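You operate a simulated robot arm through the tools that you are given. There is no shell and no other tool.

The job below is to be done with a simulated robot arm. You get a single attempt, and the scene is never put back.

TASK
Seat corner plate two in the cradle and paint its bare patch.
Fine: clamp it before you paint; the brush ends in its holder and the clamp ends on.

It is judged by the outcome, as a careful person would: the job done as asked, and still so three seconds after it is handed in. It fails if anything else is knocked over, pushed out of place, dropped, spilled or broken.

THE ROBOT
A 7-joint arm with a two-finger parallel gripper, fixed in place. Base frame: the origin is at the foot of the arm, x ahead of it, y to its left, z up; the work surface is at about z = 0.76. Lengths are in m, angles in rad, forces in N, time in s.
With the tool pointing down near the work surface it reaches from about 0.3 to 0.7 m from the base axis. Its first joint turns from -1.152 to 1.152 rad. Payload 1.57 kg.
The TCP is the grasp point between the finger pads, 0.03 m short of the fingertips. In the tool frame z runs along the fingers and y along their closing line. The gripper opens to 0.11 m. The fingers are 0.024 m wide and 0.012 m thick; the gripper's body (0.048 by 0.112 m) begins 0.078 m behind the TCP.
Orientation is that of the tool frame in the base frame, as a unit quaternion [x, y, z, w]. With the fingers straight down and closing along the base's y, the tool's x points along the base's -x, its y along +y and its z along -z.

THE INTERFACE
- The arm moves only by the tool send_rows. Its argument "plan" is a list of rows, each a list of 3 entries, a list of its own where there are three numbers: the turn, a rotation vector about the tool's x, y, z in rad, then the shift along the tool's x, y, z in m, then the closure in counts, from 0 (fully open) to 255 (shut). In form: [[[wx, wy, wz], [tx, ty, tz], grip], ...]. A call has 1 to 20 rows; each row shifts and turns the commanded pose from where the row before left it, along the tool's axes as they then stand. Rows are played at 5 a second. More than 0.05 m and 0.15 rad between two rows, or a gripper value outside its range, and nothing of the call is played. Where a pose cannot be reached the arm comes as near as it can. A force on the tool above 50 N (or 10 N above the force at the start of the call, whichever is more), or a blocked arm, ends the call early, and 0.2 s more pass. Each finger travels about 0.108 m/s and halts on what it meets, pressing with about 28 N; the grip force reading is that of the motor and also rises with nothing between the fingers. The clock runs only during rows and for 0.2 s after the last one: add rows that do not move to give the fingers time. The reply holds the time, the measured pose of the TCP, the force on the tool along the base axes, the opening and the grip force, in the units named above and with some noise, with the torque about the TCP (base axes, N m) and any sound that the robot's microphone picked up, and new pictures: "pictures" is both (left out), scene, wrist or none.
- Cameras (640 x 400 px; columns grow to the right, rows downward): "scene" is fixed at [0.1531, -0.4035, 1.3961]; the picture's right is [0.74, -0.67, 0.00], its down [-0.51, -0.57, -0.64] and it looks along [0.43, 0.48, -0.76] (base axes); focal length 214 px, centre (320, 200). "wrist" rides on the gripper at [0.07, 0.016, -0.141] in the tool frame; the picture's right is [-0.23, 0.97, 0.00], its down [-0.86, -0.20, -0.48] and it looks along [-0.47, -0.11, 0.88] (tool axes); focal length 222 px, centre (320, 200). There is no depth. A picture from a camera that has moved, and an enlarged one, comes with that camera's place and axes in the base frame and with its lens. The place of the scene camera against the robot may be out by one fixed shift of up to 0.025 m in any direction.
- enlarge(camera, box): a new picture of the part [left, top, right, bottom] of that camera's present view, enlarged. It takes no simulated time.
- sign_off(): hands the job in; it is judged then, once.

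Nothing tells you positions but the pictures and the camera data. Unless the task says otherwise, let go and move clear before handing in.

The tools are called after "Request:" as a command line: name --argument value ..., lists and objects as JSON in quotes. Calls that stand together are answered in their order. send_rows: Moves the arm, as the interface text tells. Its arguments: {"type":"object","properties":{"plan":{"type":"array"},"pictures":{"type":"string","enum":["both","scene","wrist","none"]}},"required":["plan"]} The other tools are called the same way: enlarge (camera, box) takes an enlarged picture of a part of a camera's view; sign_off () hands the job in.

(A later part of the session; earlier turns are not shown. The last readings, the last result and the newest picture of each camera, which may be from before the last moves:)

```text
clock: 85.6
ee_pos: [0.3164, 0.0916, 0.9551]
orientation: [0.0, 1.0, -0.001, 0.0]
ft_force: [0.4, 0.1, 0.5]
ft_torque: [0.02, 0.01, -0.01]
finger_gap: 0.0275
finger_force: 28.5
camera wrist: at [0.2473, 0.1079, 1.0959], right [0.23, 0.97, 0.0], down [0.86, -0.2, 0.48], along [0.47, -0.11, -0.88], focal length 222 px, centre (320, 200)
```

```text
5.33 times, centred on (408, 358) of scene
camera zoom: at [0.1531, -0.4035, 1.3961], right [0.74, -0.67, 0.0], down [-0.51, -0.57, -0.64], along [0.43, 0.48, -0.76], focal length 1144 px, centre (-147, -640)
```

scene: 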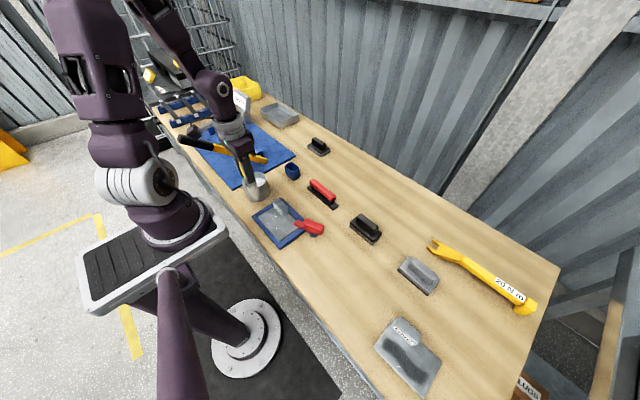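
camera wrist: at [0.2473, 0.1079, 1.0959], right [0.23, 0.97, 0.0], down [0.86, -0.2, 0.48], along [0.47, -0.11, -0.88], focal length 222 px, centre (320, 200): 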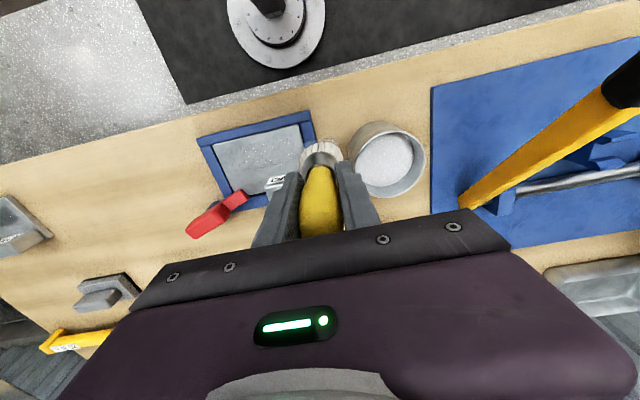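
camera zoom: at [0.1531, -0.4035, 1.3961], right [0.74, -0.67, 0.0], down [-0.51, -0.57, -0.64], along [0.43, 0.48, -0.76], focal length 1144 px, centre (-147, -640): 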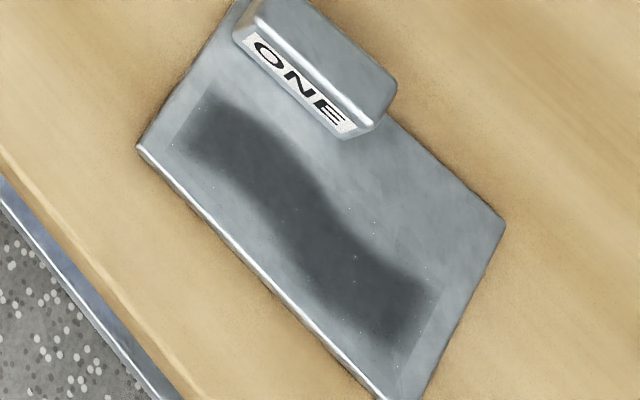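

A paint film with specks has appeared, confined to the same strip as on ONE (about 6–48 mm from the −x edge), so that strip is TWO's patch area and my strokes belong there. I'll go back down and sweep its full length.

Request:
send_rows --plan '[[[0, 0, 0], [-0.0095, -0.0444, 0], 255], [[0, 0, 0], [0, 0, 0.03], 255], [[0, 0, 0], [0, 0, 0.02], 255], [[0, 0, 0], [0, 0, 0.0092], 255], [[0, 0, 0], [0, -0.006, 0], 255], [[0, 0, 0], [0, -0.006, 0], 255], [[0, 0, 0], [0, -0.006, 0], 255], [[0, 0, 0], [0, -0.006, 0], 255], [[0, 0, 0], [0, -0.006, 0], 255], [[0, 0, 0], [0, -0.006, 0], 255], [[0, 0, 0], [0, -0.006, 0], 255], [[0, 0, 0], [0, -0.006, 0], 255], [[0, 0, 0], [0, -0.006, 0], 255], [[0, 0, 0], [0, -0.006, 0], 255], [[0, 0, 0], [0, -0.006, 0], 255], [[0, 0, 0], [0, -0.006, 0], 255], [[0, 0, 0], [0, -0.006, 0], 255], [[0, 0, 0], [0, -0.006, 0], 255], [[0, 0, 0], [0, -0.006, 0], 255]]' --pictures "both"

Request:
enlarge --camera "scene" --box '[250, 195, 310, 245]'

Request:
enlarge --camera "wrist" --box '[240, 70, 440, 200]'

```text
clock: 89.6
ee_pos: [0.3258, -0.0416, 0.8959]
orientation: [-0.001, 1.0, 0.0, 0.0]
ft_force: [0.0, -1.0, -0.7]
ft_torque: [0.01, -0.02, -0.02]
finger_gap: 0.0276
finger_force: 27.3
camera wrist: at [0.2556, -0.0257, 1.0367], right [0.23, 0.97, 0.0], down [0.86, -0.2, 0.48], along [0.47, -0.11, -0.88], focal length 222 px, centre (320, 200)
```

scene: 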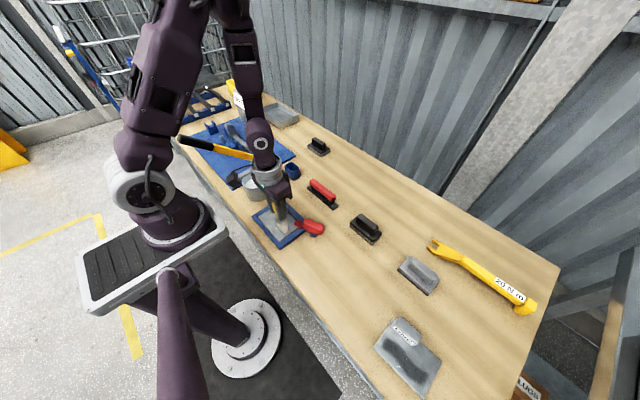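
wrist: 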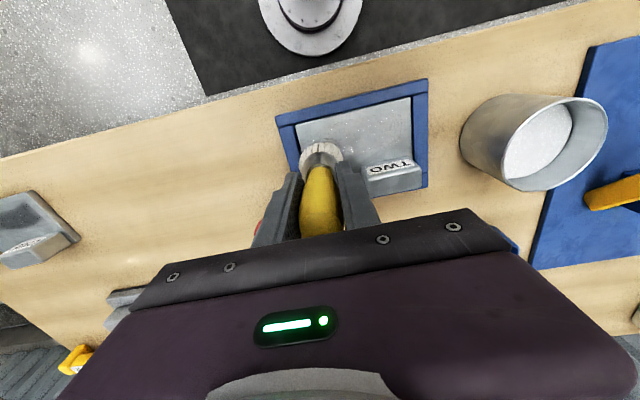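

```text
8.00 times, centred on (280, 220) of scene
camera zoom: at [0.1531, -0.4035, 1.3961], right [0.74, -0.67, 0.0], down [-0.51, -0.57, -0.64], along [0.43, 0.48, -0.76], focal length 1716 px, centre (640, 40)
```

zoom: 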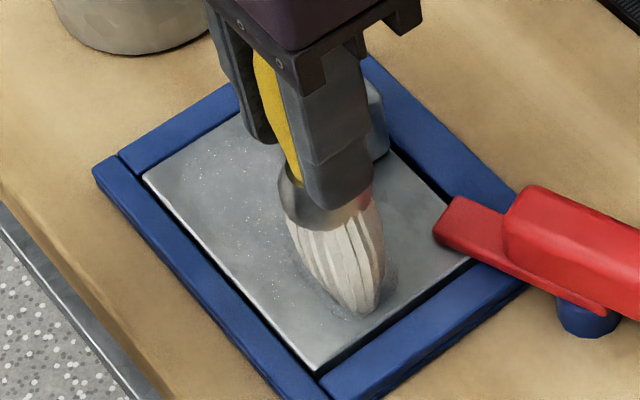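

```text
3.08 times, centred on (340, 135) of wrist
camera zoom: at [0.2556, -0.0257, 1.0367], right [0.23, 0.97, 0.0], down [0.86, -0.2, 0.48], along [0.47, -0.11, -0.88], focal length 684 px, centre (258, 400)
```

zoom: 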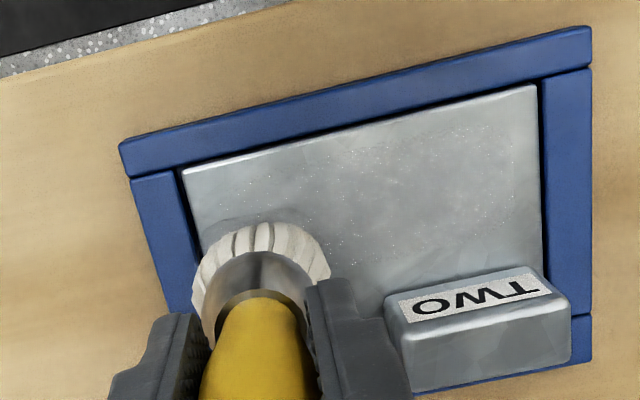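

The bristles barely touched on that pass (no force). I'll press about 2.5 mm deeper and stroke back toward +y.

Request:
send_rows --plan '[[[0, 0, 0], [0, 0, 0.0015], 255], [[0, 0, 0], [0, 0.004, 0.001], 255], [[0, 0, 0], [0, 0.006, 0], 255], [[0, 0, 0], [0, 0.006, 0], 255], [[0, 0, 0], [0, 0.006, 0], 255], [[0, 0, 0], [0, 0.006, 0], 255]]' --pictures "none"

Request:
enlarge --camera "scene" --box '[250, 195, 310, 245]'

Request:
enlarge --camera "wrist" --box '[200, 70, 400, 200]'

```text
clock: 91.0
ee_pos: [0.3248, -0.0134, 0.8916]
orientation: [0.0, 1.0, 0.0, 0.0]
ft_force: [0.1, -7.8, 23.6]
ft_torque: [-0.72, -0.2, -0.04]
finger_gap: 0.0275
finger_force: 28.0
```

```text
8.00 times, centred on (280, 220) of scene
camera zoom: at [0.1529, -0.4037, 1.3961], right [0.74, -0.67, 0.0], down [-0.51, -0.57, -0.65], along [0.43, 0.48, -0.76], focal length 1716 px, centre (640, 40)
```

zoom: 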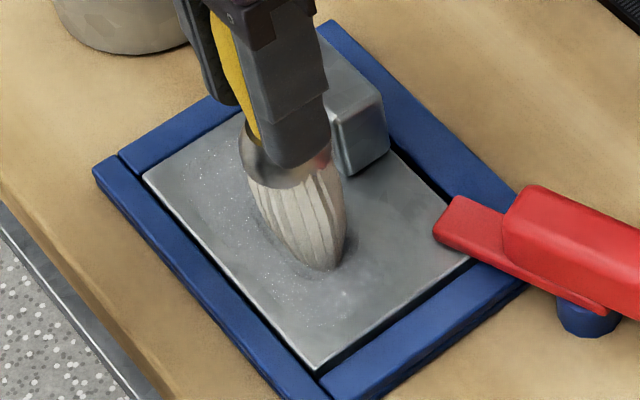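

```text
3.08 times, centred on (300, 135) of wrist
camera zoom: at [0.2559, 0.0023, 1.0331], right [0.23, 0.97, 0.0], down [0.85, -0.2, 0.48], along [0.47, -0.11, -0.88], focal length 684 px, centre (382, 400)
```

zoom: 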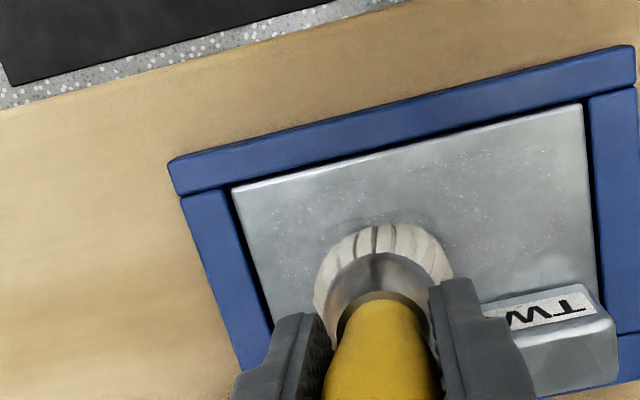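

Good contact now (about 24 N) and the speckled film spreads where I brush. Continuing this stroke to the +y end.

Request:
send_rows --plan '[[[0, 0, 0], [0, 0.006, 0], 255], [[0, 0, 0], [0, 0.006, 0], 255], [[0, 0, 0], [0, 0.006, 0], 255], [[0, 0, 0], [0, 0.006, 0], 255], [[0, 0, 0], [0, 0.006, 0], 255], [[0, 0, 0], [0, 0.006, 0], 255], [[0, 0, 0], [0, 0.006, 0], 255], [[0, 0, 0], [0, 0.006, 0], 255], [[0, 0, 0], [0, 0.006, 0], 255], [[0, 0, 0], [0, 0.006, 0], 255]]' --pictures "none"

Request:
enlarge --camera "scene" --box '[250, 195, 310, 245]'

Request:
enlarge --camera "wrist" --box '[160, 70, 360, 200]'

```text
clock: 93.2
ee_pos: [0.3254, 0.0448, 0.8926]
orientation: [0.001, 1.0, 0.0, 0.0]
ft_force: [-0.2, -1.0, -0.7]
ft_torque: [-0.03, 0.0, 0.01]
finger_gap: 0.0277
finger_force: 28.3
```

```text
8.00 times, centred on (280, 220) of scene
camera zoom: at [0.1531, -0.4035, 1.3961], right [0.74, -0.67, 0.0], down [-0.51, -0.57, -0.64], along [0.43, 0.48, -0.76], focal length 1716 px, centre (640, 40)
```

zoom: 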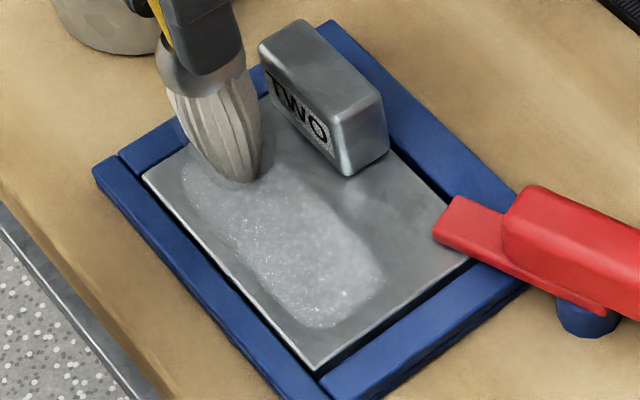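

```text
3.08 times, centred on (260, 135) of wrist
camera zoom: at [0.2563, 0.0618, 1.0336], right [0.23, 0.97, 0.0], down [0.86, -0.2, 0.48], along [0.47, -0.11, -0.88], focal length 684 px, centre (505, 400)
```

zoom: 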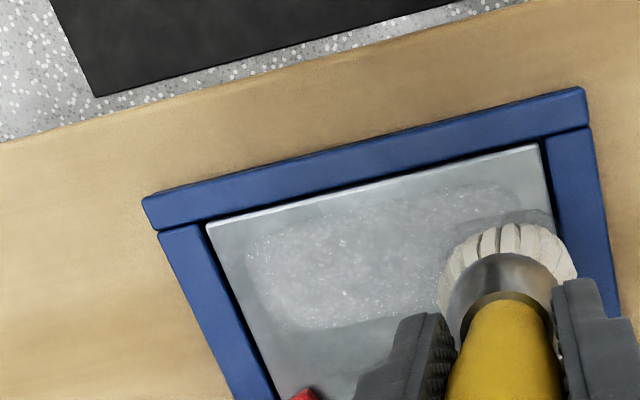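

A clear white, sparkly coat now covers a band along the strip. I'll lift the brush aside and inspect coverage.

Request:
send_rows --plan '[[[0, 0, 0], [0, 0, -0.03], 255], [[0, 0, 0], [0.002, 0.03, -0.03], 255], [[0, 0, 0], [0.002, 0.03, -0.02], 255], [[0, 0, 0], [0, 0, 0], 255]]' --pictures "none"

Request:
enlarge --camera "scene" --box '[254, 200, 304, 245]'

Request:
enlarge --camera "wrist" --box '[190, 100, 310, 195]'

```text
clock: 94.2
ee_pos: [0.3213, 0.1044, 0.9734]
orientation: [0.0, 1.0, 0.0, 0.0]
ft_force: [-0.9, 0.0, -1.0]
ft_torque: [0.03, 0.0, 0.01]
finger_gap: 0.0274
finger_force: 28.2
```

```text
8.89 times, centred on (279, 222) of scene
camera zoom: at [0.1531, -0.4035, 1.3961], right [0.74, -0.67, 0.0], down [-0.51, -0.57, -0.64], along [0.43, 0.48, -0.76], focal length 1906 px, centre (684, 0)
```

zoom: 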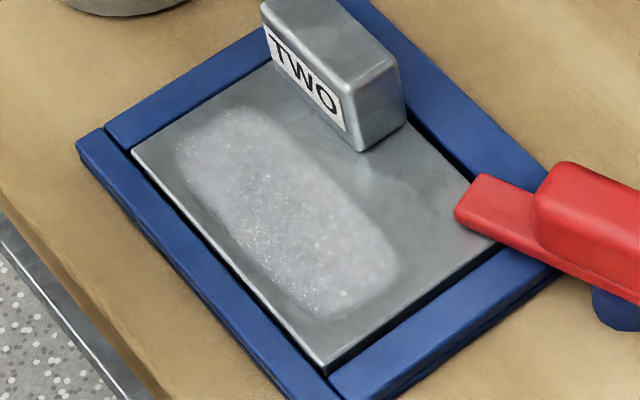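

```text
4.21 times, centred on (250, 148) of wrist
camera zoom: at [0.2521, 0.121, 1.1139], right [0.23, 0.97, 0.0], down [0.86, -0.2, 0.48], along [0.47, -0.11, -0.88], focal length 935 px, centre (615, 421)
```

zoom: 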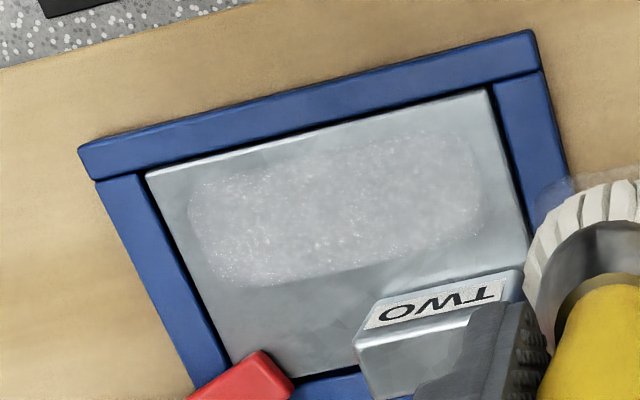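

The coat covers nearly the whole strip (about x 0.304–0.343, y −0.055 to 0.052), a little thin at the corners and the +y end. I'll reload once and give the ends and corners a second coat.

Request:
send_rows --plan '[[[0, 0, 0], [0, 0, -0.03], 255], [[0, 0, 0], [-0.017, 0.033, 0], 255], [[0, 0, 0], [-0.0165, 0.033, 0], 255], [[0, 0, 0], [0, 0, 0.03], 255], [[0, 0, 0], [0, 0, 0.03], 255], [[0, 0, 0], [0, 0, 0.02], 255], [[0, 0, 0], [0, 0, 0.014], 255], [[0, 0, 0], [0, 0, 0], 255], [[0, 0, 0], [0, 0, 0], 255]]' --pictures "none"

Request:
enlarge --camera "scene" --box '[230, 150, 290, 205]'

```text
clock: 96.2
ee_pos: [0.3558, 0.1714, 0.9085]
orientation: [0.0, 1.0, 0.0, 0.0]
ft_force: [-0.3, 1.0, 0.0]
ft_torque: [0.02, -0.02, 0.01]
finger_gap: 0.0275
finger_force: 27.6
```

```text
7.27 times, centred on (260, 178) of scene
camera zoom: at [0.1531, -0.4035, 1.3961], right [0.74, -0.67, 0.0], down [-0.51, -0.57, -0.64], along [0.43, 0.48, -0.76], focal length 1560 px, centre (756, 364)
```

zoom: 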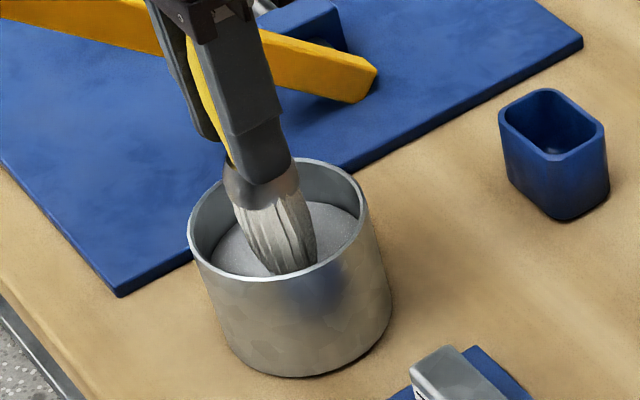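

Reloaded. Lifting out and moving over the strip at x ≈ 0.319, +y end.

Request:
send_rows --plan '[[[0, 0, 0], [0, 0, -0.02], 255], [[0, 0, 0], [0, 0, -0.03], 255], [[0, 0, 0], [0, 0, -0.03], 255], [[0, 0, 0], [0, 0, -0.014], 255], [[0, 0, 0], [0.0123, -0.0408, 0], 255], [[0, 0, 0], [0.0123, -0.0408, 0], 255], [[0, 0, 0], [0.0122, -0.0408, 0], 255], [[0, 0, 0], [0, 0, 0.03], 255], [[0, 0, 0], [0, 0, 0.03], 255], [[0, 0, 0], [0, 0, 0.03], 255], [[0, 0, 0], [0, 0, 0.015], 255], [[0, 0, 0], [0, 0, 0], 255]]' --pictures "none"

Request:
enlarge --camera "scene" --box '[250, 185, 310, 240]'

```text
clock: 98.8
ee_pos: [0.3189, 0.0505, 0.8989]
orientation: [0.0, 1.0, 0.0, 0.0]
ft_force: [-0.4, -1.1, -0.8]
ft_torque: [0.01, 0.0, -0.01]
finger_gap: 0.0274
finger_force: 28.0
```

```text
7.27 times, centred on (280, 212) of scene
camera zoom: at [0.1531, -0.4035, 1.3961], right [0.74, -0.67, 0.0], down [-0.51, -0.57, -0.64], along [0.43, 0.48, -0.76], focal length 1560 px, centre (611, 109)
```

zoom: 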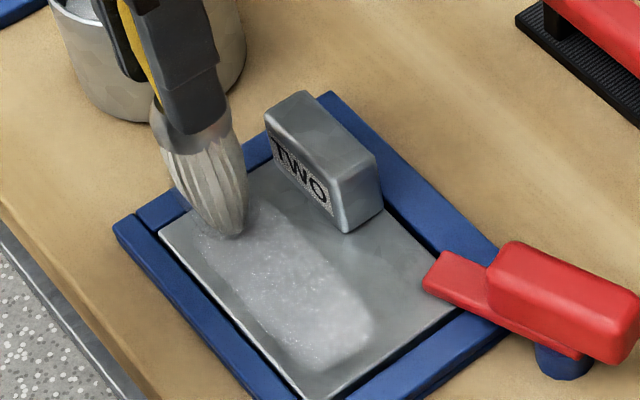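

Request:
send_rows --plan '[[[0, 0, 0], [0, -0.001, 0.002], 255], [[0, 0, 0], [0, 0, 0.002], 255], [[0, 0, 0], [0, 0, 0.0015], 255], [[0, 0, 0], [0, 0, 0], 255]]' --pictures "none"

```text
clock: 99.8
ee_pos: [0.3184, 0.0481, 0.8922]
orientation: [-0.001, 1.0, 0.0, 0.001]
ft_force: [0.5, -0.3, -1.2]
ft_torque: [0.01, -0.01, -0.02]
finger_gap: 0.0275
finger_force: 28.4
```

Request:
send_rows --plan '[[[0, 0, 0], [0, 0, 0.001], 255], [[0, 0, 0], [0, 0, 0.001], 255], [[0, 0, 0], [0, 0, 0], 255]]' --pictures "none"

Request:
enlarge --camera "scene" --box '[250, 185, 310, 240]'

```text
clock: 100.6
ee_pos: [0.3172, 0.0467, 0.8908]
orientation: [0.0, 1.0, 0.0, 0.0]
ft_force: [0.9, 0.3, 21.3]
ft_torque: [0.02, -0.14, 0.1]
finger_gap: 0.0274
finger_force: 28.0
```

```text
7.27 times, centred on (280, 212) of scene
camera zoom: at [0.1529, -0.4036, 1.3961], right [0.74, -0.67, 0.0], down [-0.51, -0.57, -0.64], along [0.43, 0.48, -0.76], focal length 1560 px, centre (611, 109)
```

zoom: 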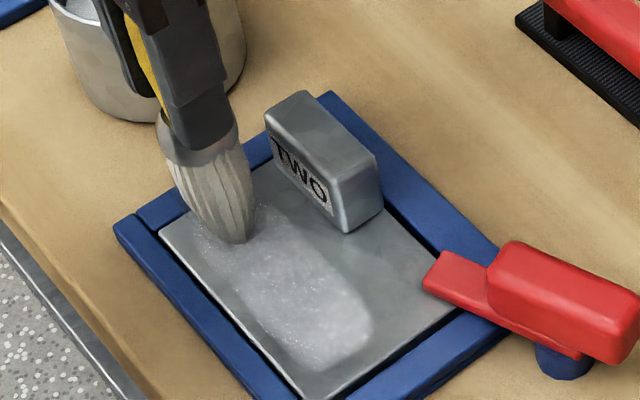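

In contact (21 N). Easing 0.5 mm and stroking the full length toward −y at x ≈ 0.318.

Request:
send_rows --plan '[[[0, 0, 0], [0, 0, -0.0005], 255], [[0, 0, 0], [0, -0.0062, 0], 255], [[0, 0, 0], [0, -0.0062, 0], 255], [[0, 0, 0], [0, -0.0062, 0], 255], [[0, 0, 0], [0, -0.0062, 0], 255], [[0, 0, 0], [0, -0.0062, 0], 255], [[0, 0, 0], [0, -0.0062, 0], 255], [[0, 0, 0], [0, -0.0062, 0], 255], [[0, 0, 0], [0, -0.0062, 0], 255], [[0, 0, 0], [0, -0.0062, 0], 255], [[0, 0, 0], [0, -0.0062, 0], 255], [[0, 0, 0], [0, -0.0062, 0], 255], [[0, 0, 0], [0, -0.0062, 0], 255], [[0, 0, 0], [0, -0.0062, 0], 255], [[0, 0, 0], [0, -0.0062, 0], 255], [[0, 0, 0], [0, -0.0062, 0], 255]]' --pictures "none"

Request:
enlarge --camera "scene" --box '[250, 190, 310, 245]'

Request:
enlarge --camera "wrist" --box '[240, 60, 440, 200]'

```text
clock: 104.0
ee_pos: [0.3195, -0.0449, 0.8909]
orientation: [-0.001, 1.0, 0.0, 0.0]
ft_force: [0.3, 7.1, 18.5]
ft_torque: [0.63, -0.09, 0.04]
finger_gap: 0.0274
finger_force: 28.0
```

```text
7.27 times, centred on (280, 218) of scene
camera zoom: at [0.1529, -0.4033, 1.3962], right [0.74, -0.67, 0.0], down [-0.51, -0.57, -0.64], along [0.43, 0.48, -0.76], focal length 1560 px, centre (611, 73)
```

zoom: 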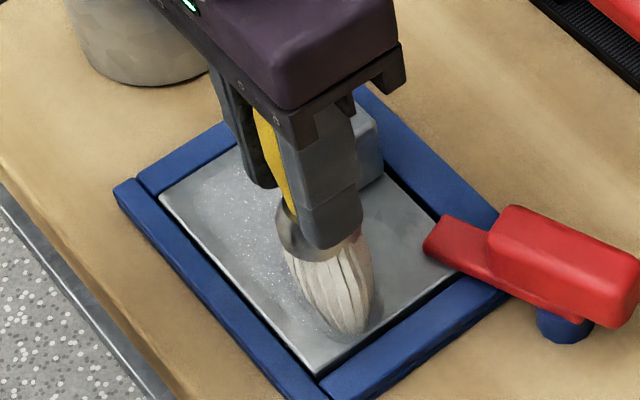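

```text
2.86 times, centred on (340, 130) of wrist
camera zoom: at [0.2493, -0.0291, 1.0312], right [0.23, 0.97, 0.0], down [0.86, -0.2, 0.48], along [0.47, -0.11, -0.88], focal length 635 px, centre (263, 400)
```

zoom: 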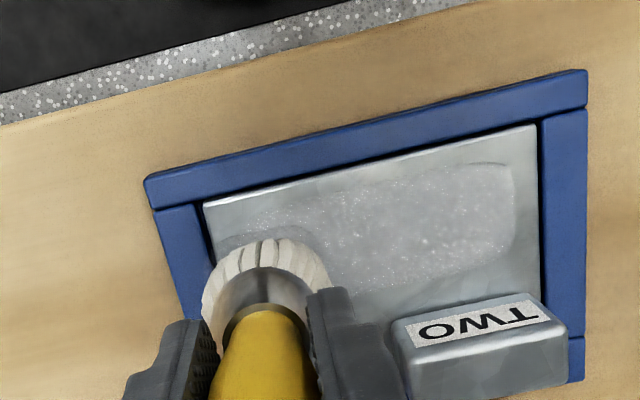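

The +y end is now filled up to its square edge. Shifting +14 mm in x and stroking back along the lug side.

Request:
send_rows --plan '[[[0, 0, 0], [-0.005, 0, 0], 255], [[0, 0, 0], [-0.005, 0, 0], 255], [[0, 0, 0], [-0.0045, 0, 0], 255], [[0, 0, 0], [0, 0.0062, 0], 255], [[0, 0, 0], [0, 0.0062, 0], 255], [[0, 0, 0], [0, 0.0062, 0], 255], [[0, 0, 0], [0, 0.0062, 0], 255], [[0, 0, 0], [0, 0.0062, 0], 255], [[0, 0, 0], [0, 0.0062, 0], 255], [[0, 0, 0], [0, 0.0062, 0], 255], [[0, 0, 0], [0, 0.0062, 0], 255], [[0, 0, 0], [0, 0.0062, 0], 255], [[0, 0, 0], [0, 0.0062, 0], 255], [[0, 0, 0], [0, 0.0062, 0], 255], [[0, 0, 0], [0, 0.0062, 0], 255], [[0, 0, 0], [0, 0.0062, 0], 255], [[0, 0, 0], [0, 0.0062, 0], 255], [[0, 0, 0], [0, 0.0062, 0], 255]]' --pictures "none"

Request:
enlarge --camera "scene" --box '[250, 190, 310, 245]'

Request:
enlarge --camera "wrist" --box '[160, 60, 360, 200]'

```text
clock: 107.8
ee_pos: [0.3323, 0.0478, 0.8902]
orientation: [0.0, 1.0, 0.0, 0.0]
ft_force: [-0.4, 0.2, -0.5]
ft_torque: [0.02, 0.01, 0.0]
finger_gap: 0.0272
finger_force: 27.8
```

```text
7.27 times, centred on (280, 218) of scene
camera zoom: at [0.1531, -0.4035, 1.3961], right [0.74, -0.67, 0.0], down [-0.51, -0.57, -0.64], along [0.43, 0.48, -0.76], focal length 1560 px, centre (611, 73)
```

zoom: 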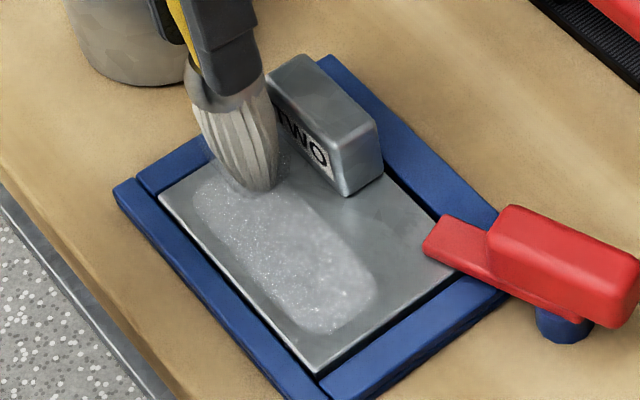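

```text
2.86 times, centred on (260, 130) of wrist
camera zoom: at [0.2641, 0.0638, 1.0312], right [0.23, 0.97, 0.0], down [0.86, -0.2, 0.48], along [0.47, -0.11, -0.88], focal length 635 px, centre (491, 400)
```

zoom: 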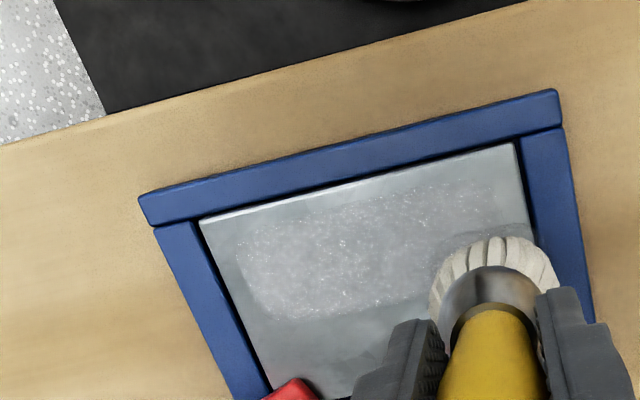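

The strip looks evenly coated. Lifting aside to inspect.

Request:
send_rows --plan '[[[0, 0, 0], [0, 0, -0.03], 255], [[0, 0, 0], [0.002, 0.03, -0.03], 255], [[0, 0, 0], [0.002, 0.03, -0.03], 255], [[0, 0, 0], [0, 0, 0], 255]]' --pictures "both"

Request:
enlarge --camera "scene" --box '[254, 200, 304, 245]'

Request:
enlarge --camera "wrist" --box '[190, 100, 310, 195]'

```text
clock: 108.8
ee_pos: [0.3277, 0.1081, 0.9818]
orientation: [0.0, 1.0, 0.0, 0.0]
ft_force: [0.0, -0.4, -0.7]
ft_torque: [-0.02, -0.01, 0.01]
finger_gap: 0.0275
finger_force: 28.2
camera wrist: at [0.2583, 0.1241, 1.1234], right [0.23, 0.97, 0.0], down [0.86, -0.2, 0.48], along [0.47, -0.11, -0.88], focal length 222 px, centre (320, 200)
```

scene: 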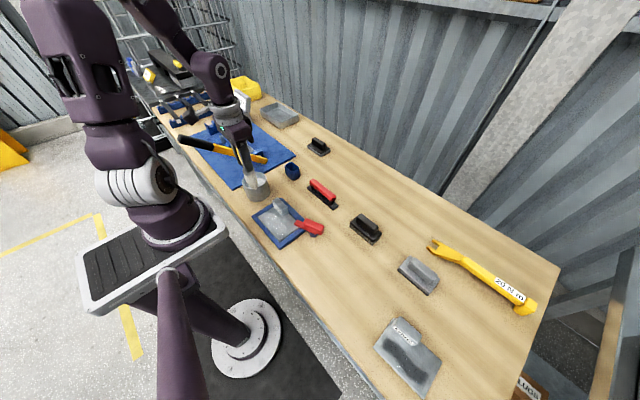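
wrist: 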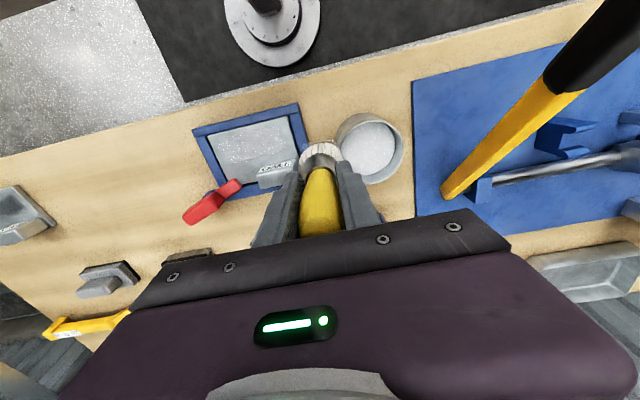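

```text
8.89 times, centred on (279, 222) of scene
camera zoom: at [0.1531, -0.4035, 1.3961], right [0.74, -0.67, 0.0], down [-0.51, -0.57, -0.64], along [0.43, 0.48, -0.76], focal length 1906 px, centre (684, 0)
```

zoom: 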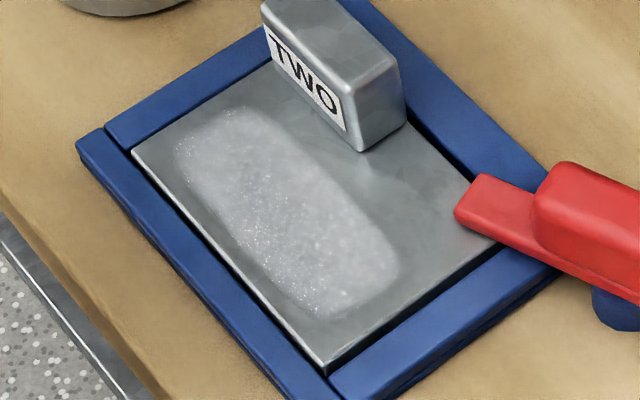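

```text
4.21 times, centred on (250, 148) of wrist
camera zoom: at [0.2583, 0.1241, 1.1234], right [0.23, 0.97, 0.0], down [0.86, -0.2, 0.48], along [0.47, -0.11, -0.88], focal length 935 px, centre (615, 421)
```

zoom: 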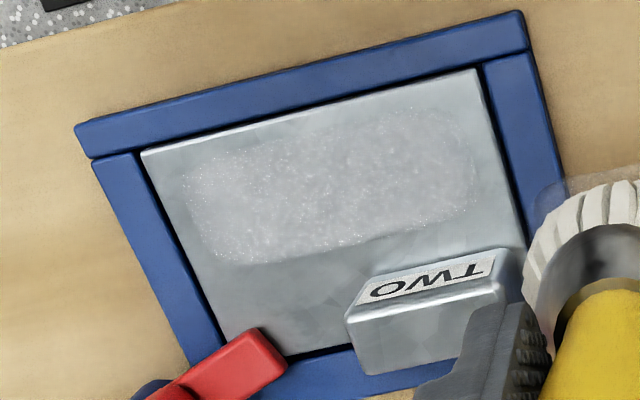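

TWO's strip is fully and evenly coated, with plate and clamp still in place. Now I'll take the brush back: rise, cross over to above the holder, and check alignment.

Request:
send_rows --plan '[[[0, 0, 0], [0, 0, -0.036], 255], [[0, 0, 0], [-0.0382, 0.0104, 0], 255], [[0, 0, 0], [-0.0382, 0.0104, 0], 255], [[0, 0, 0], [-0.0382, 0.0104, 0], 255], [[0, 0, 0], [-0.0382, 0.0104, 0], 255], [[0, 0, 0], [-0.0382, 0.0105, 0], 255], [[0, 0, 0], [0, 0, 0], 255], [[0, 0, 0], [0, 0, 0], 255]]' --pictures "both"

Request:
enlarge --camera "scene" --box '[245, 110, 325, 195]'

Request:
enlarge --camera "wrist" --box '[240, 80, 400, 240]'

```text
clock: 110.6
ee_pos: [0.5224, 0.157, 1.0163]
orientation: [-0.001, 1.0, 0.0, 0.0]
ft_force: [-0.1, -0.2, 0.0]
ft_torque: [0.0, 0.03, 0.0]
finger_gap: 0.0276
finger_force: 27.6
camera wrist: at [0.4527, 0.1734, 1.1571], right [0.23, 0.97, 0.0], down [0.86, -0.2, 0.48], along [0.47, -0.11, -0.88], focal length 222 px, centre (320, 200)
```

scene: 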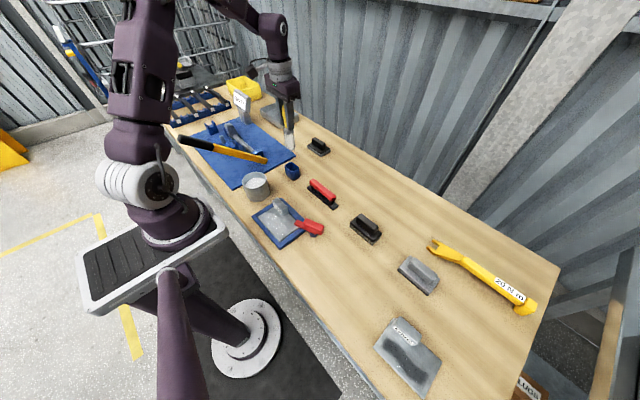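
wrist: 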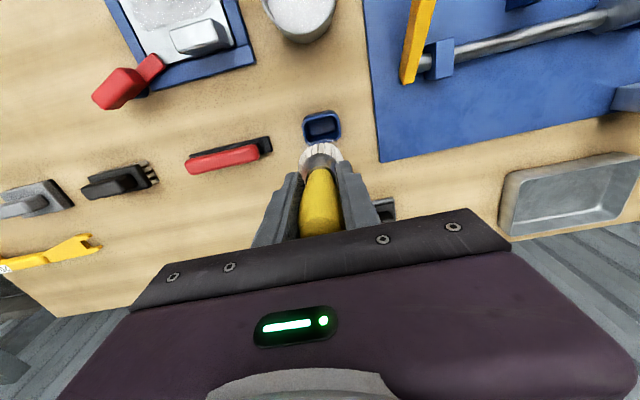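

```text
4.71 times, centred on (285, 152) of scene
camera zoom: at [0.1531, -0.4035, 1.3961], right [0.74, -0.67, 0.0], down [-0.51, -0.57, -0.64], along [0.43, 0.48, -0.76], focal length 1009 px, centre (485, 424)
```

zoom: 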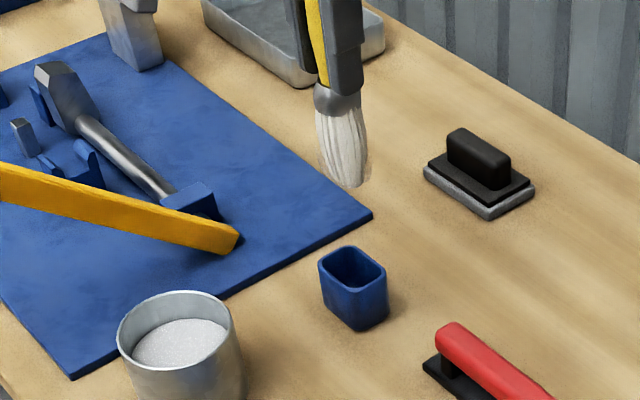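

```text
2.50 times, centred on (320, 160) of wrist
camera zoom: at [0.4527, 0.1734, 1.1571], right [0.23, 0.97, 0.0], down [0.86, -0.2, 0.48], along [0.47, -0.11, -0.88], focal length 555 px, centre (320, 300)
```

zoom: 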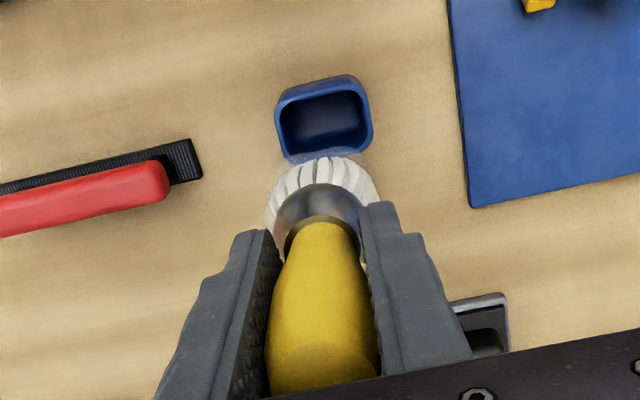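

Compared with the view right after pick-up, the cup appears shifted by about 3.5 mm in y and 2 mm in x, so I'll correct for that and come down to just above the cup to re-check.

Request:
send_rows --plan '[[[0, 0, 0], [0.002, 0.0036, 0], 255], [[0, 0, 0], [0, 0, 0.03], 255], [[0, 0, 0], [0, 0, 0.03], 255], [[0, 0, 0], [0, 0, 0.01], 255], [[0, 0, 0], [0, 0, 0], 255], [[0, 0, 0], [0, 0, 0], 255]]' --pictures "both"

Request:
enlarge --camera "scene" --box '[260, 130, 320, 195]'

Request:
enlarge --camera "wrist" --box '[260, 90, 380, 210]'

```text
clock: 112.0
ee_pos: [0.5184, 0.1629, 0.9457]
orientation: [0.0, 1.0, 0.0, 0.0]
ft_force: [0.4, 0.0, -0.7]
ft_torque: [0.0, 0.0, -0.01]
finger_gap: 0.0276
finger_force: 28.3
camera wrist: at [0.4488, 0.1787, 1.0867], right [0.23, 0.97, 0.0], down [0.86, -0.2, 0.48], along [0.47, -0.11, -0.88], focal length 222 px, centre (320, 200)
```

scene: 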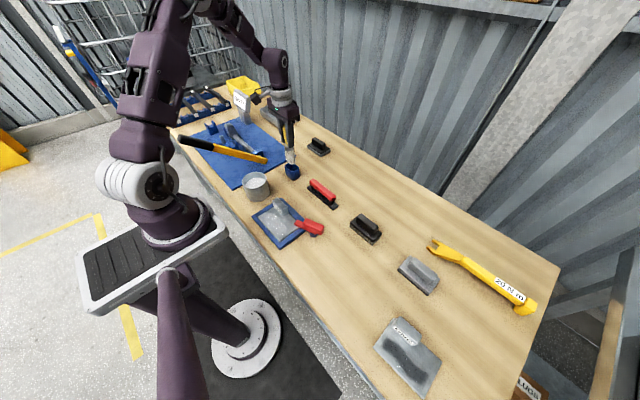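
wrist: 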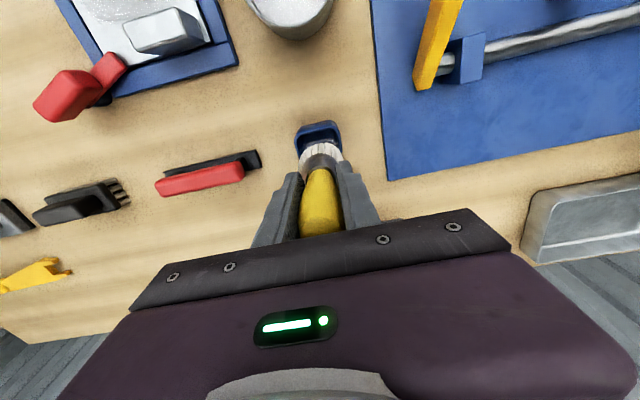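

```text
6.15 times, centred on (290, 162) of scene
camera zoom: at [0.1531, -0.4035, 1.3961], right [0.74, -0.67, 0.0], down [-0.51, -0.57, -0.64], along [0.43, 0.48, -0.76], focal length 1320 px, centre (505, 431)
```

zoom: 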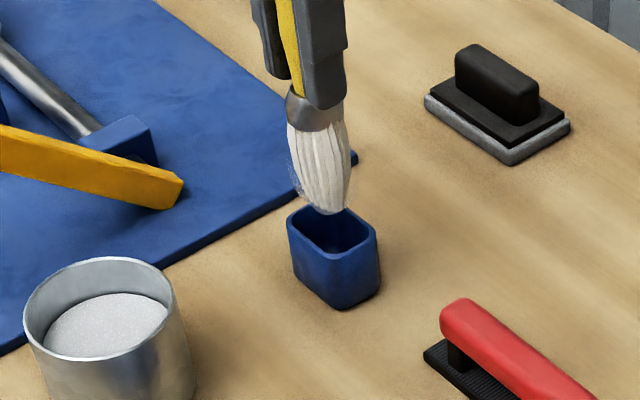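

```text
3.33 times, centred on (320, 150) of wrist
camera zoom: at [0.4488, 0.1787, 1.0867], right [0.23, 0.97, 0.0], down [0.86, -0.2, 0.48], along [0.47, -0.11, -0.88], focal length 740 px, centre (320, 367)
```

zoom: 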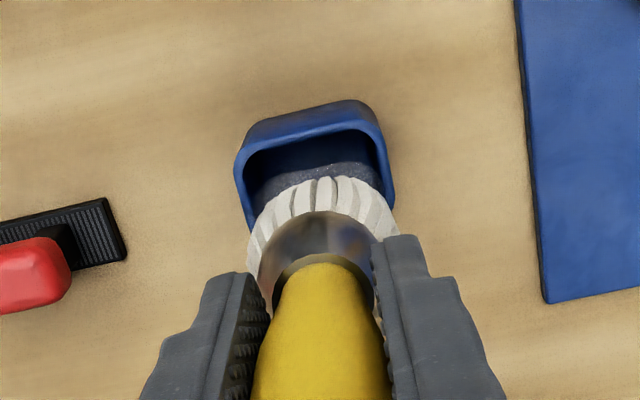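

Nearly lined up; by comparison with the pick-up view the tip is about 2 mm too far in +y and +x. Correcting and lowering into the cup's mouth.

Request:
send_rows --plan '[[[0, 0, 0], [0.0018, -0.002, 0], 255], [[0, 0, 0], [0, 0, 0.012], 255], [[0, 0, 0], [0, 0, 0.01], 255], [[0, 0, 0], [0, 0, 0], 255], [[0, 0, 0], [0, 0, 0], 255]]' --pictures "none"

Request:
enlarge --camera "scene" --box '[260, 130, 320, 195]'

Request:
enlarge --camera "wrist" --box '[260, 90, 380, 210]'

```text
clock: 113.2
ee_pos: [0.5175, 0.1625, 0.9238]
orientation: [-0.001, 1.0, 0.001, 0.0]
ft_force: [-0.8, 0.7, -0.2]
ft_torque: [0.0, 0.0, 0.0]
finger_gap: 0.0277
finger_force: 27.8
```

```text
6.15 times, centred on (290, 162) of scene
camera zoom: at [0.1531, -0.4035, 1.3961], right [0.74, -0.67, 0.0], down [-0.51, -0.57, -0.64], along [0.43, 0.48, -0.76], focal length 1320 px, centre (505, 431)
```

zoom: 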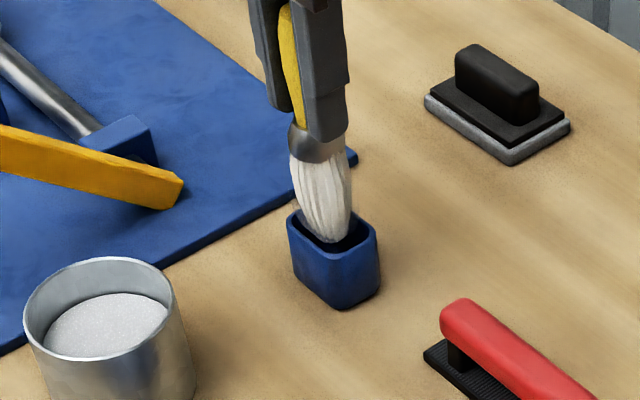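

```text
3.33 times, centred on (320, 150) of wrist
camera zoom: at [0.4467, 0.1779, 1.065], right [0.23, 0.97, 0.0], down [0.86, -0.2, 0.48], along [0.47, -0.11, -0.88], focal length 740 px, centre (320, 367)
```

zoom: 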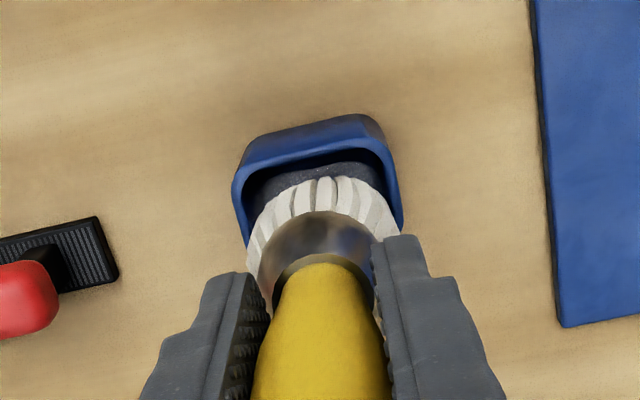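

The tip is inside the cup's mouth. Lowering further, watching the force.

Request:
send_rows --plan '[[[0, 0, 0], [0.001, 0, 0.008], 255], [[0, 0, 0], [0, 0, 0.008], 255], [[0, 0, 0], [0, 0, 0.006], 255], [[0, 0, 0], [0, 0, 0], 255], [[0, 0, 0], [0, 0, 0], 255]]' --pictures "none"

Request:
enlarge --camera "scene" --box '[260, 130, 320, 195]'

Request:
enlarge --camera "wrist" --box '[260, 90, 380, 210]'

```text
clock: 114.4
ee_pos: [0.5149, 0.162, 0.9028]
orientation: [0.0, 1.0, 0.0, 0.001]
ft_force: [0.5, -0.3, -1.4]
ft_torque: [-0.01, -0.03, -0.02]
finger_gap: 0.0274
finger_force: 27.6
```

```text
6.15 times, centred on (290, 162) of scene
camera zoom: at [0.1531, -0.4035, 1.3961], right [0.74, -0.67, 0.0], down [-0.51, -0.57, -0.64], along [0.43, 0.48, -0.76], focal length 1320 px, centre (505, 431)
```

zoom: 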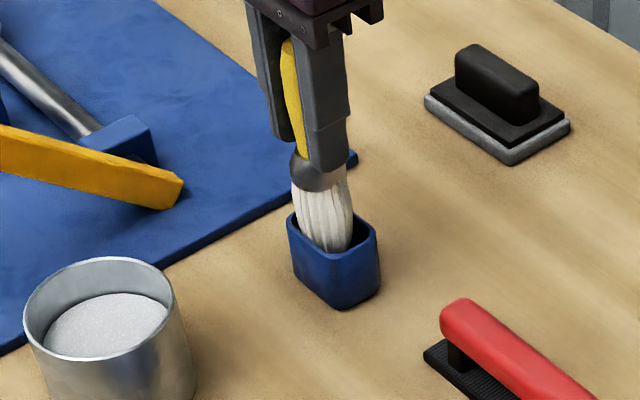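

```text
3.33 times, centred on (320, 150) of wrist
camera zoom: at [0.445, 0.1781, 1.0433], right [0.23, 0.97, 0.0], down [0.86, -0.2, 0.48], along [0.47, -0.11, -0.88], focal length 740 px, centre (320, 367)
```

zoom: 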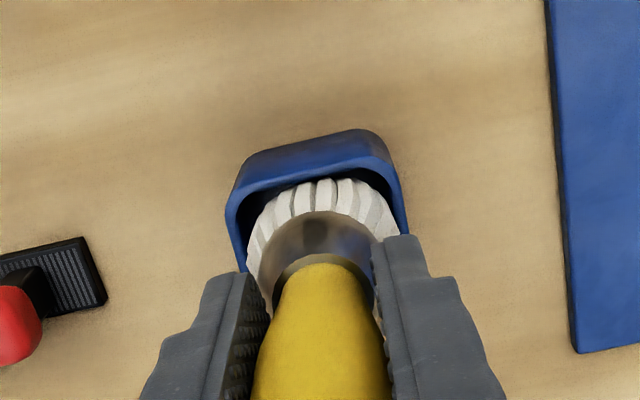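

The brush is about 2 mm off-centre toward +y and 1.5 mm toward −x in the cup. I'll correct that and lower to near its original depth.

Request:
send_rows --plan '[[[0, 0, 0], [-0.0015, -0.0022, 0], 255], [[0, 0, 0], [0, 0, 0.006], 255], [[0, 0, 0], [0, 0, 0.006], 255], [[0, 0, 0], [0, 0, 0], 255], [[0, 0, 0], [0, 0, 0], 255]]' --pictures "none"

Request:
enlarge --camera "scene" --box '[260, 130, 320, 195]'

Request:
enlarge --camera "wrist" --box '[260, 90, 380, 210]'

```text
clock: 115.6
ee_pos: [0.5158, 0.159, 0.8891]
orientation: [0.0, 1.0, 0.0, 0.0]
ft_force: [-0.7, 0.0, -1.6]
ft_torque: [-0.01, 0.01, -0.04]
finger_gap: 0.0276
finger_force: 27.8
```

```text
6.15 times, centred on (290, 162) of scene
camera zoom: at [0.1531, -0.4035, 1.3961], right [0.74, -0.67, 0.0], down [-0.51, -0.57, -0.64], along [0.43, 0.48, -0.76], focal length 1320 px, centre (505, 431)
```

zoom: 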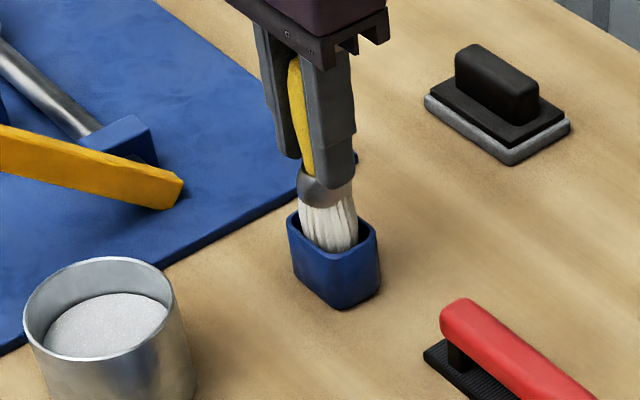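

```text
3.33 times, centred on (320, 150) of wrist
camera zoom: at [0.4466, 0.1759, 1.0309], right [0.23, 0.97, 0.0], down [0.86, -0.2, 0.48], along [0.47, -0.11, -0.88], focal length 740 px, centre (320, 367)
```

zoom: 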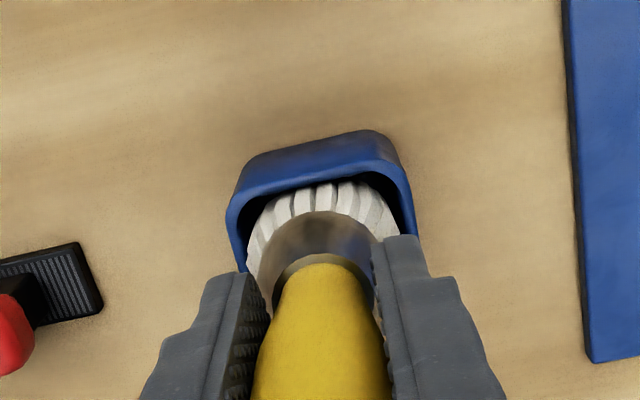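

Well centred now. Lowering the last few millimetres until the bristles touch the cup floor.

Request:
send_rows --plan '[[[0, 0, 0], [0, 0, 0.002], 255], [[0, 0, 0], [0, 0, 0.002], 255], [[0, 0, 0], [0, 0, 0], 255]]' --pictures "none"

```text
clock: 116.4
ee_pos: [0.5172, 0.159, 0.8858]
orientation: [0.0, 1.0, -0.001, 0.0]
ft_force: [-0.3, -0.4, -0.5]
ft_torque: [0.0, -0.03, -0.01]
finger_gap: 0.0278
finger_force: 27.5
```

Request:
send_rows --plan '[[[0, 0, 0], [0, 0, 0.0015], 255], [[0, 0, 0], [0, 0, 0.0015], 255], [[0, 0, 0], [0, 0, 0], 255]]' --pictures "none"

```text
clock: 117.2
ee_pos: [0.5175, 0.1602, 0.8832]
orientation: [0.0, 1.0, 0.0, 0.001]
ft_force: [0.0, -0.2, -1.4]
ft_torque: [0.02, -0.01, 0.02]
finger_gap: 0.0273
finger_force: 28.3
```

Request:
send_rows --plan '[[[0, 0, 0], [0, 0, 0.0015], 255], [[0, 0, 0], [0, 0, 0.0015], 255], [[0, 0, 0], [0, 0, 0], 255]]' --pictures "none"

Request:
enlarge --camera "scene" --box '[260, 130, 320, 195]'

```text
clock: 118.0
ee_pos: [0.5163, 0.1595, 0.8804]
orientation: [0.0, 1.0, 0.0, 0.0]
ft_force: [-0.1, 0.6, -0.9]
ft_torque: [0.0, -0.01, -0.03]
finger_gap: 0.0275
finger_force: 28.0
```

```text
6.15 times, centred on (290, 162) of scene
camera zoom: at [0.1531, -0.4035, 1.3961], right [0.74, -0.67, 0.0], down [-0.51, -0.57, -0.64], along [0.43, 0.48, -0.76], focal length 1320 px, centre (505, 431)
```

zoom: 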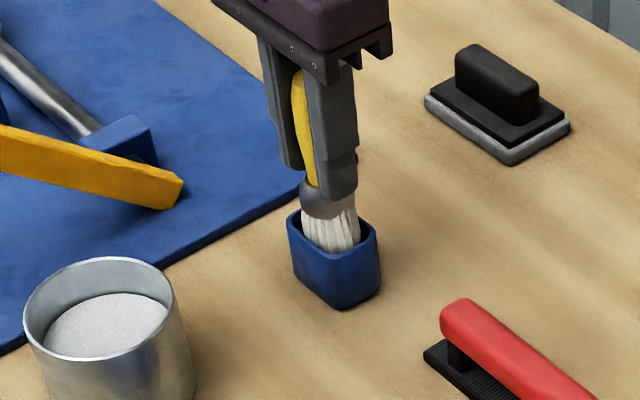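

The ferrule is back at its original height relative to the cup. One more millimetre, then release.

Request:
send_rows --plan '[[[0, 0, 0], [0, 0, 0.001], 255], [[0, 0, 0], [0, 0, 0], 255], [[0, 0, 0], [0, 0, 0], 255]]' --pictures "none"

```text
clock: 118.8
ee_pos: [0.5172, 0.1585, 0.8789]
orientation: [0.0, 1.0, 0.0, 0.0]
ft_force: [-1.1, -1.1, 7.2]
ft_torque: [-0.08, 0.13, 0.0]
finger_gap: 0.0276
finger_force: 27.8
```

Bristles touch the floor (7 N). Releasing slowly.

Request:
send_rows --plan '[[[0, 0, 0], [0, 0, -0.0003], 200], [[0, 0, 0], [0, 0, 0], 188], [[0, 0, 0], [0, 0, 0], 178], [[0, 0, 0], [0, 0, 0], 160], [[0, 0, 0], [0, 0, 0], 130], [[0, 0, 0], [0, 0, 0], 80], [[0, 0, 0], [0, 0, 0], 20], [[0, 0, 0], [0, 0, 0], 0], [[0, 0, 0], [0, 0, 0], 0]]' --pictures "both"

Request:
enlarge --camera "scene" --box '[260, 130, 320, 195]'

Request:
enlarge --camera "wrist" --box '[220, 90, 420, 230]'

```text
clock: 120.8
ee_pos: [0.5177, 0.1607, 0.8786]
orientation: [0.0, 1.0, 0.0, 0.0]
ft_force: [0.0, -0.8, -0.1]
ft_torque: [0.01, -0.01, 0.0]
finger_gap: 0.1101
finger_force: 0.0
camera wrist: at [0.4477, 0.1763, 1.0207], right [0.23, 0.97, 0.0], down [0.86, -0.2, 0.48], along [0.47, -0.11, -0.88], focal length 222 px, centre (320, 200)
```

scene: 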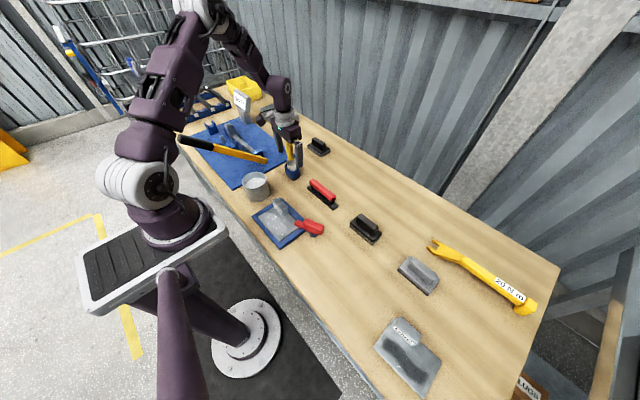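
wrist: 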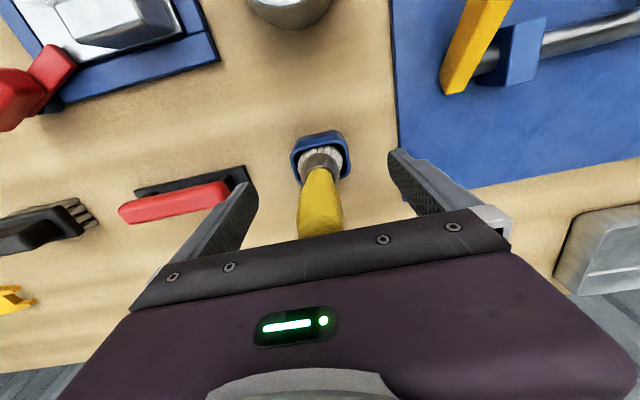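

```text
6.15 times, centred on (290, 162) of scene
camera zoom: at [0.1531, -0.4035, 1.3961], right [0.74, -0.67, 0.0], down [-0.51, -0.57, -0.64], along [0.43, 0.48, -0.76], focal length 1320 px, centre (505, 431)
```

zoom: 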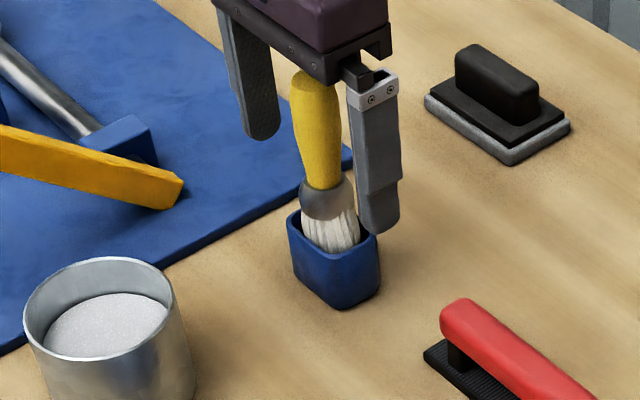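

```text
2.86 times, centred on (320, 160) of wrist
camera zoom: at [0.4477, 0.1763, 1.0207], right [0.23, 0.97, 0.0], down [0.86, -0.2, 0.48], along [0.47, -0.11, -0.88], focal length 635 px, centre (320, 314)
```

zoom: 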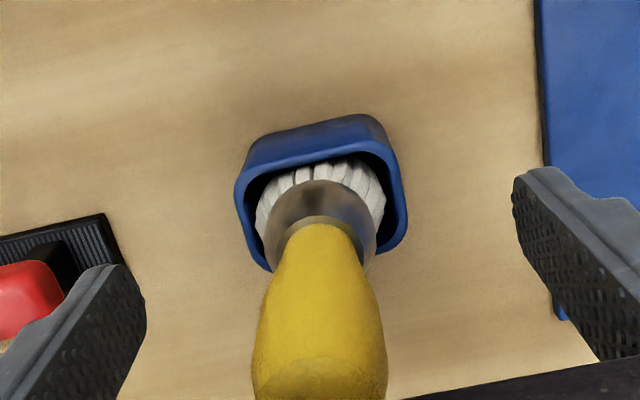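

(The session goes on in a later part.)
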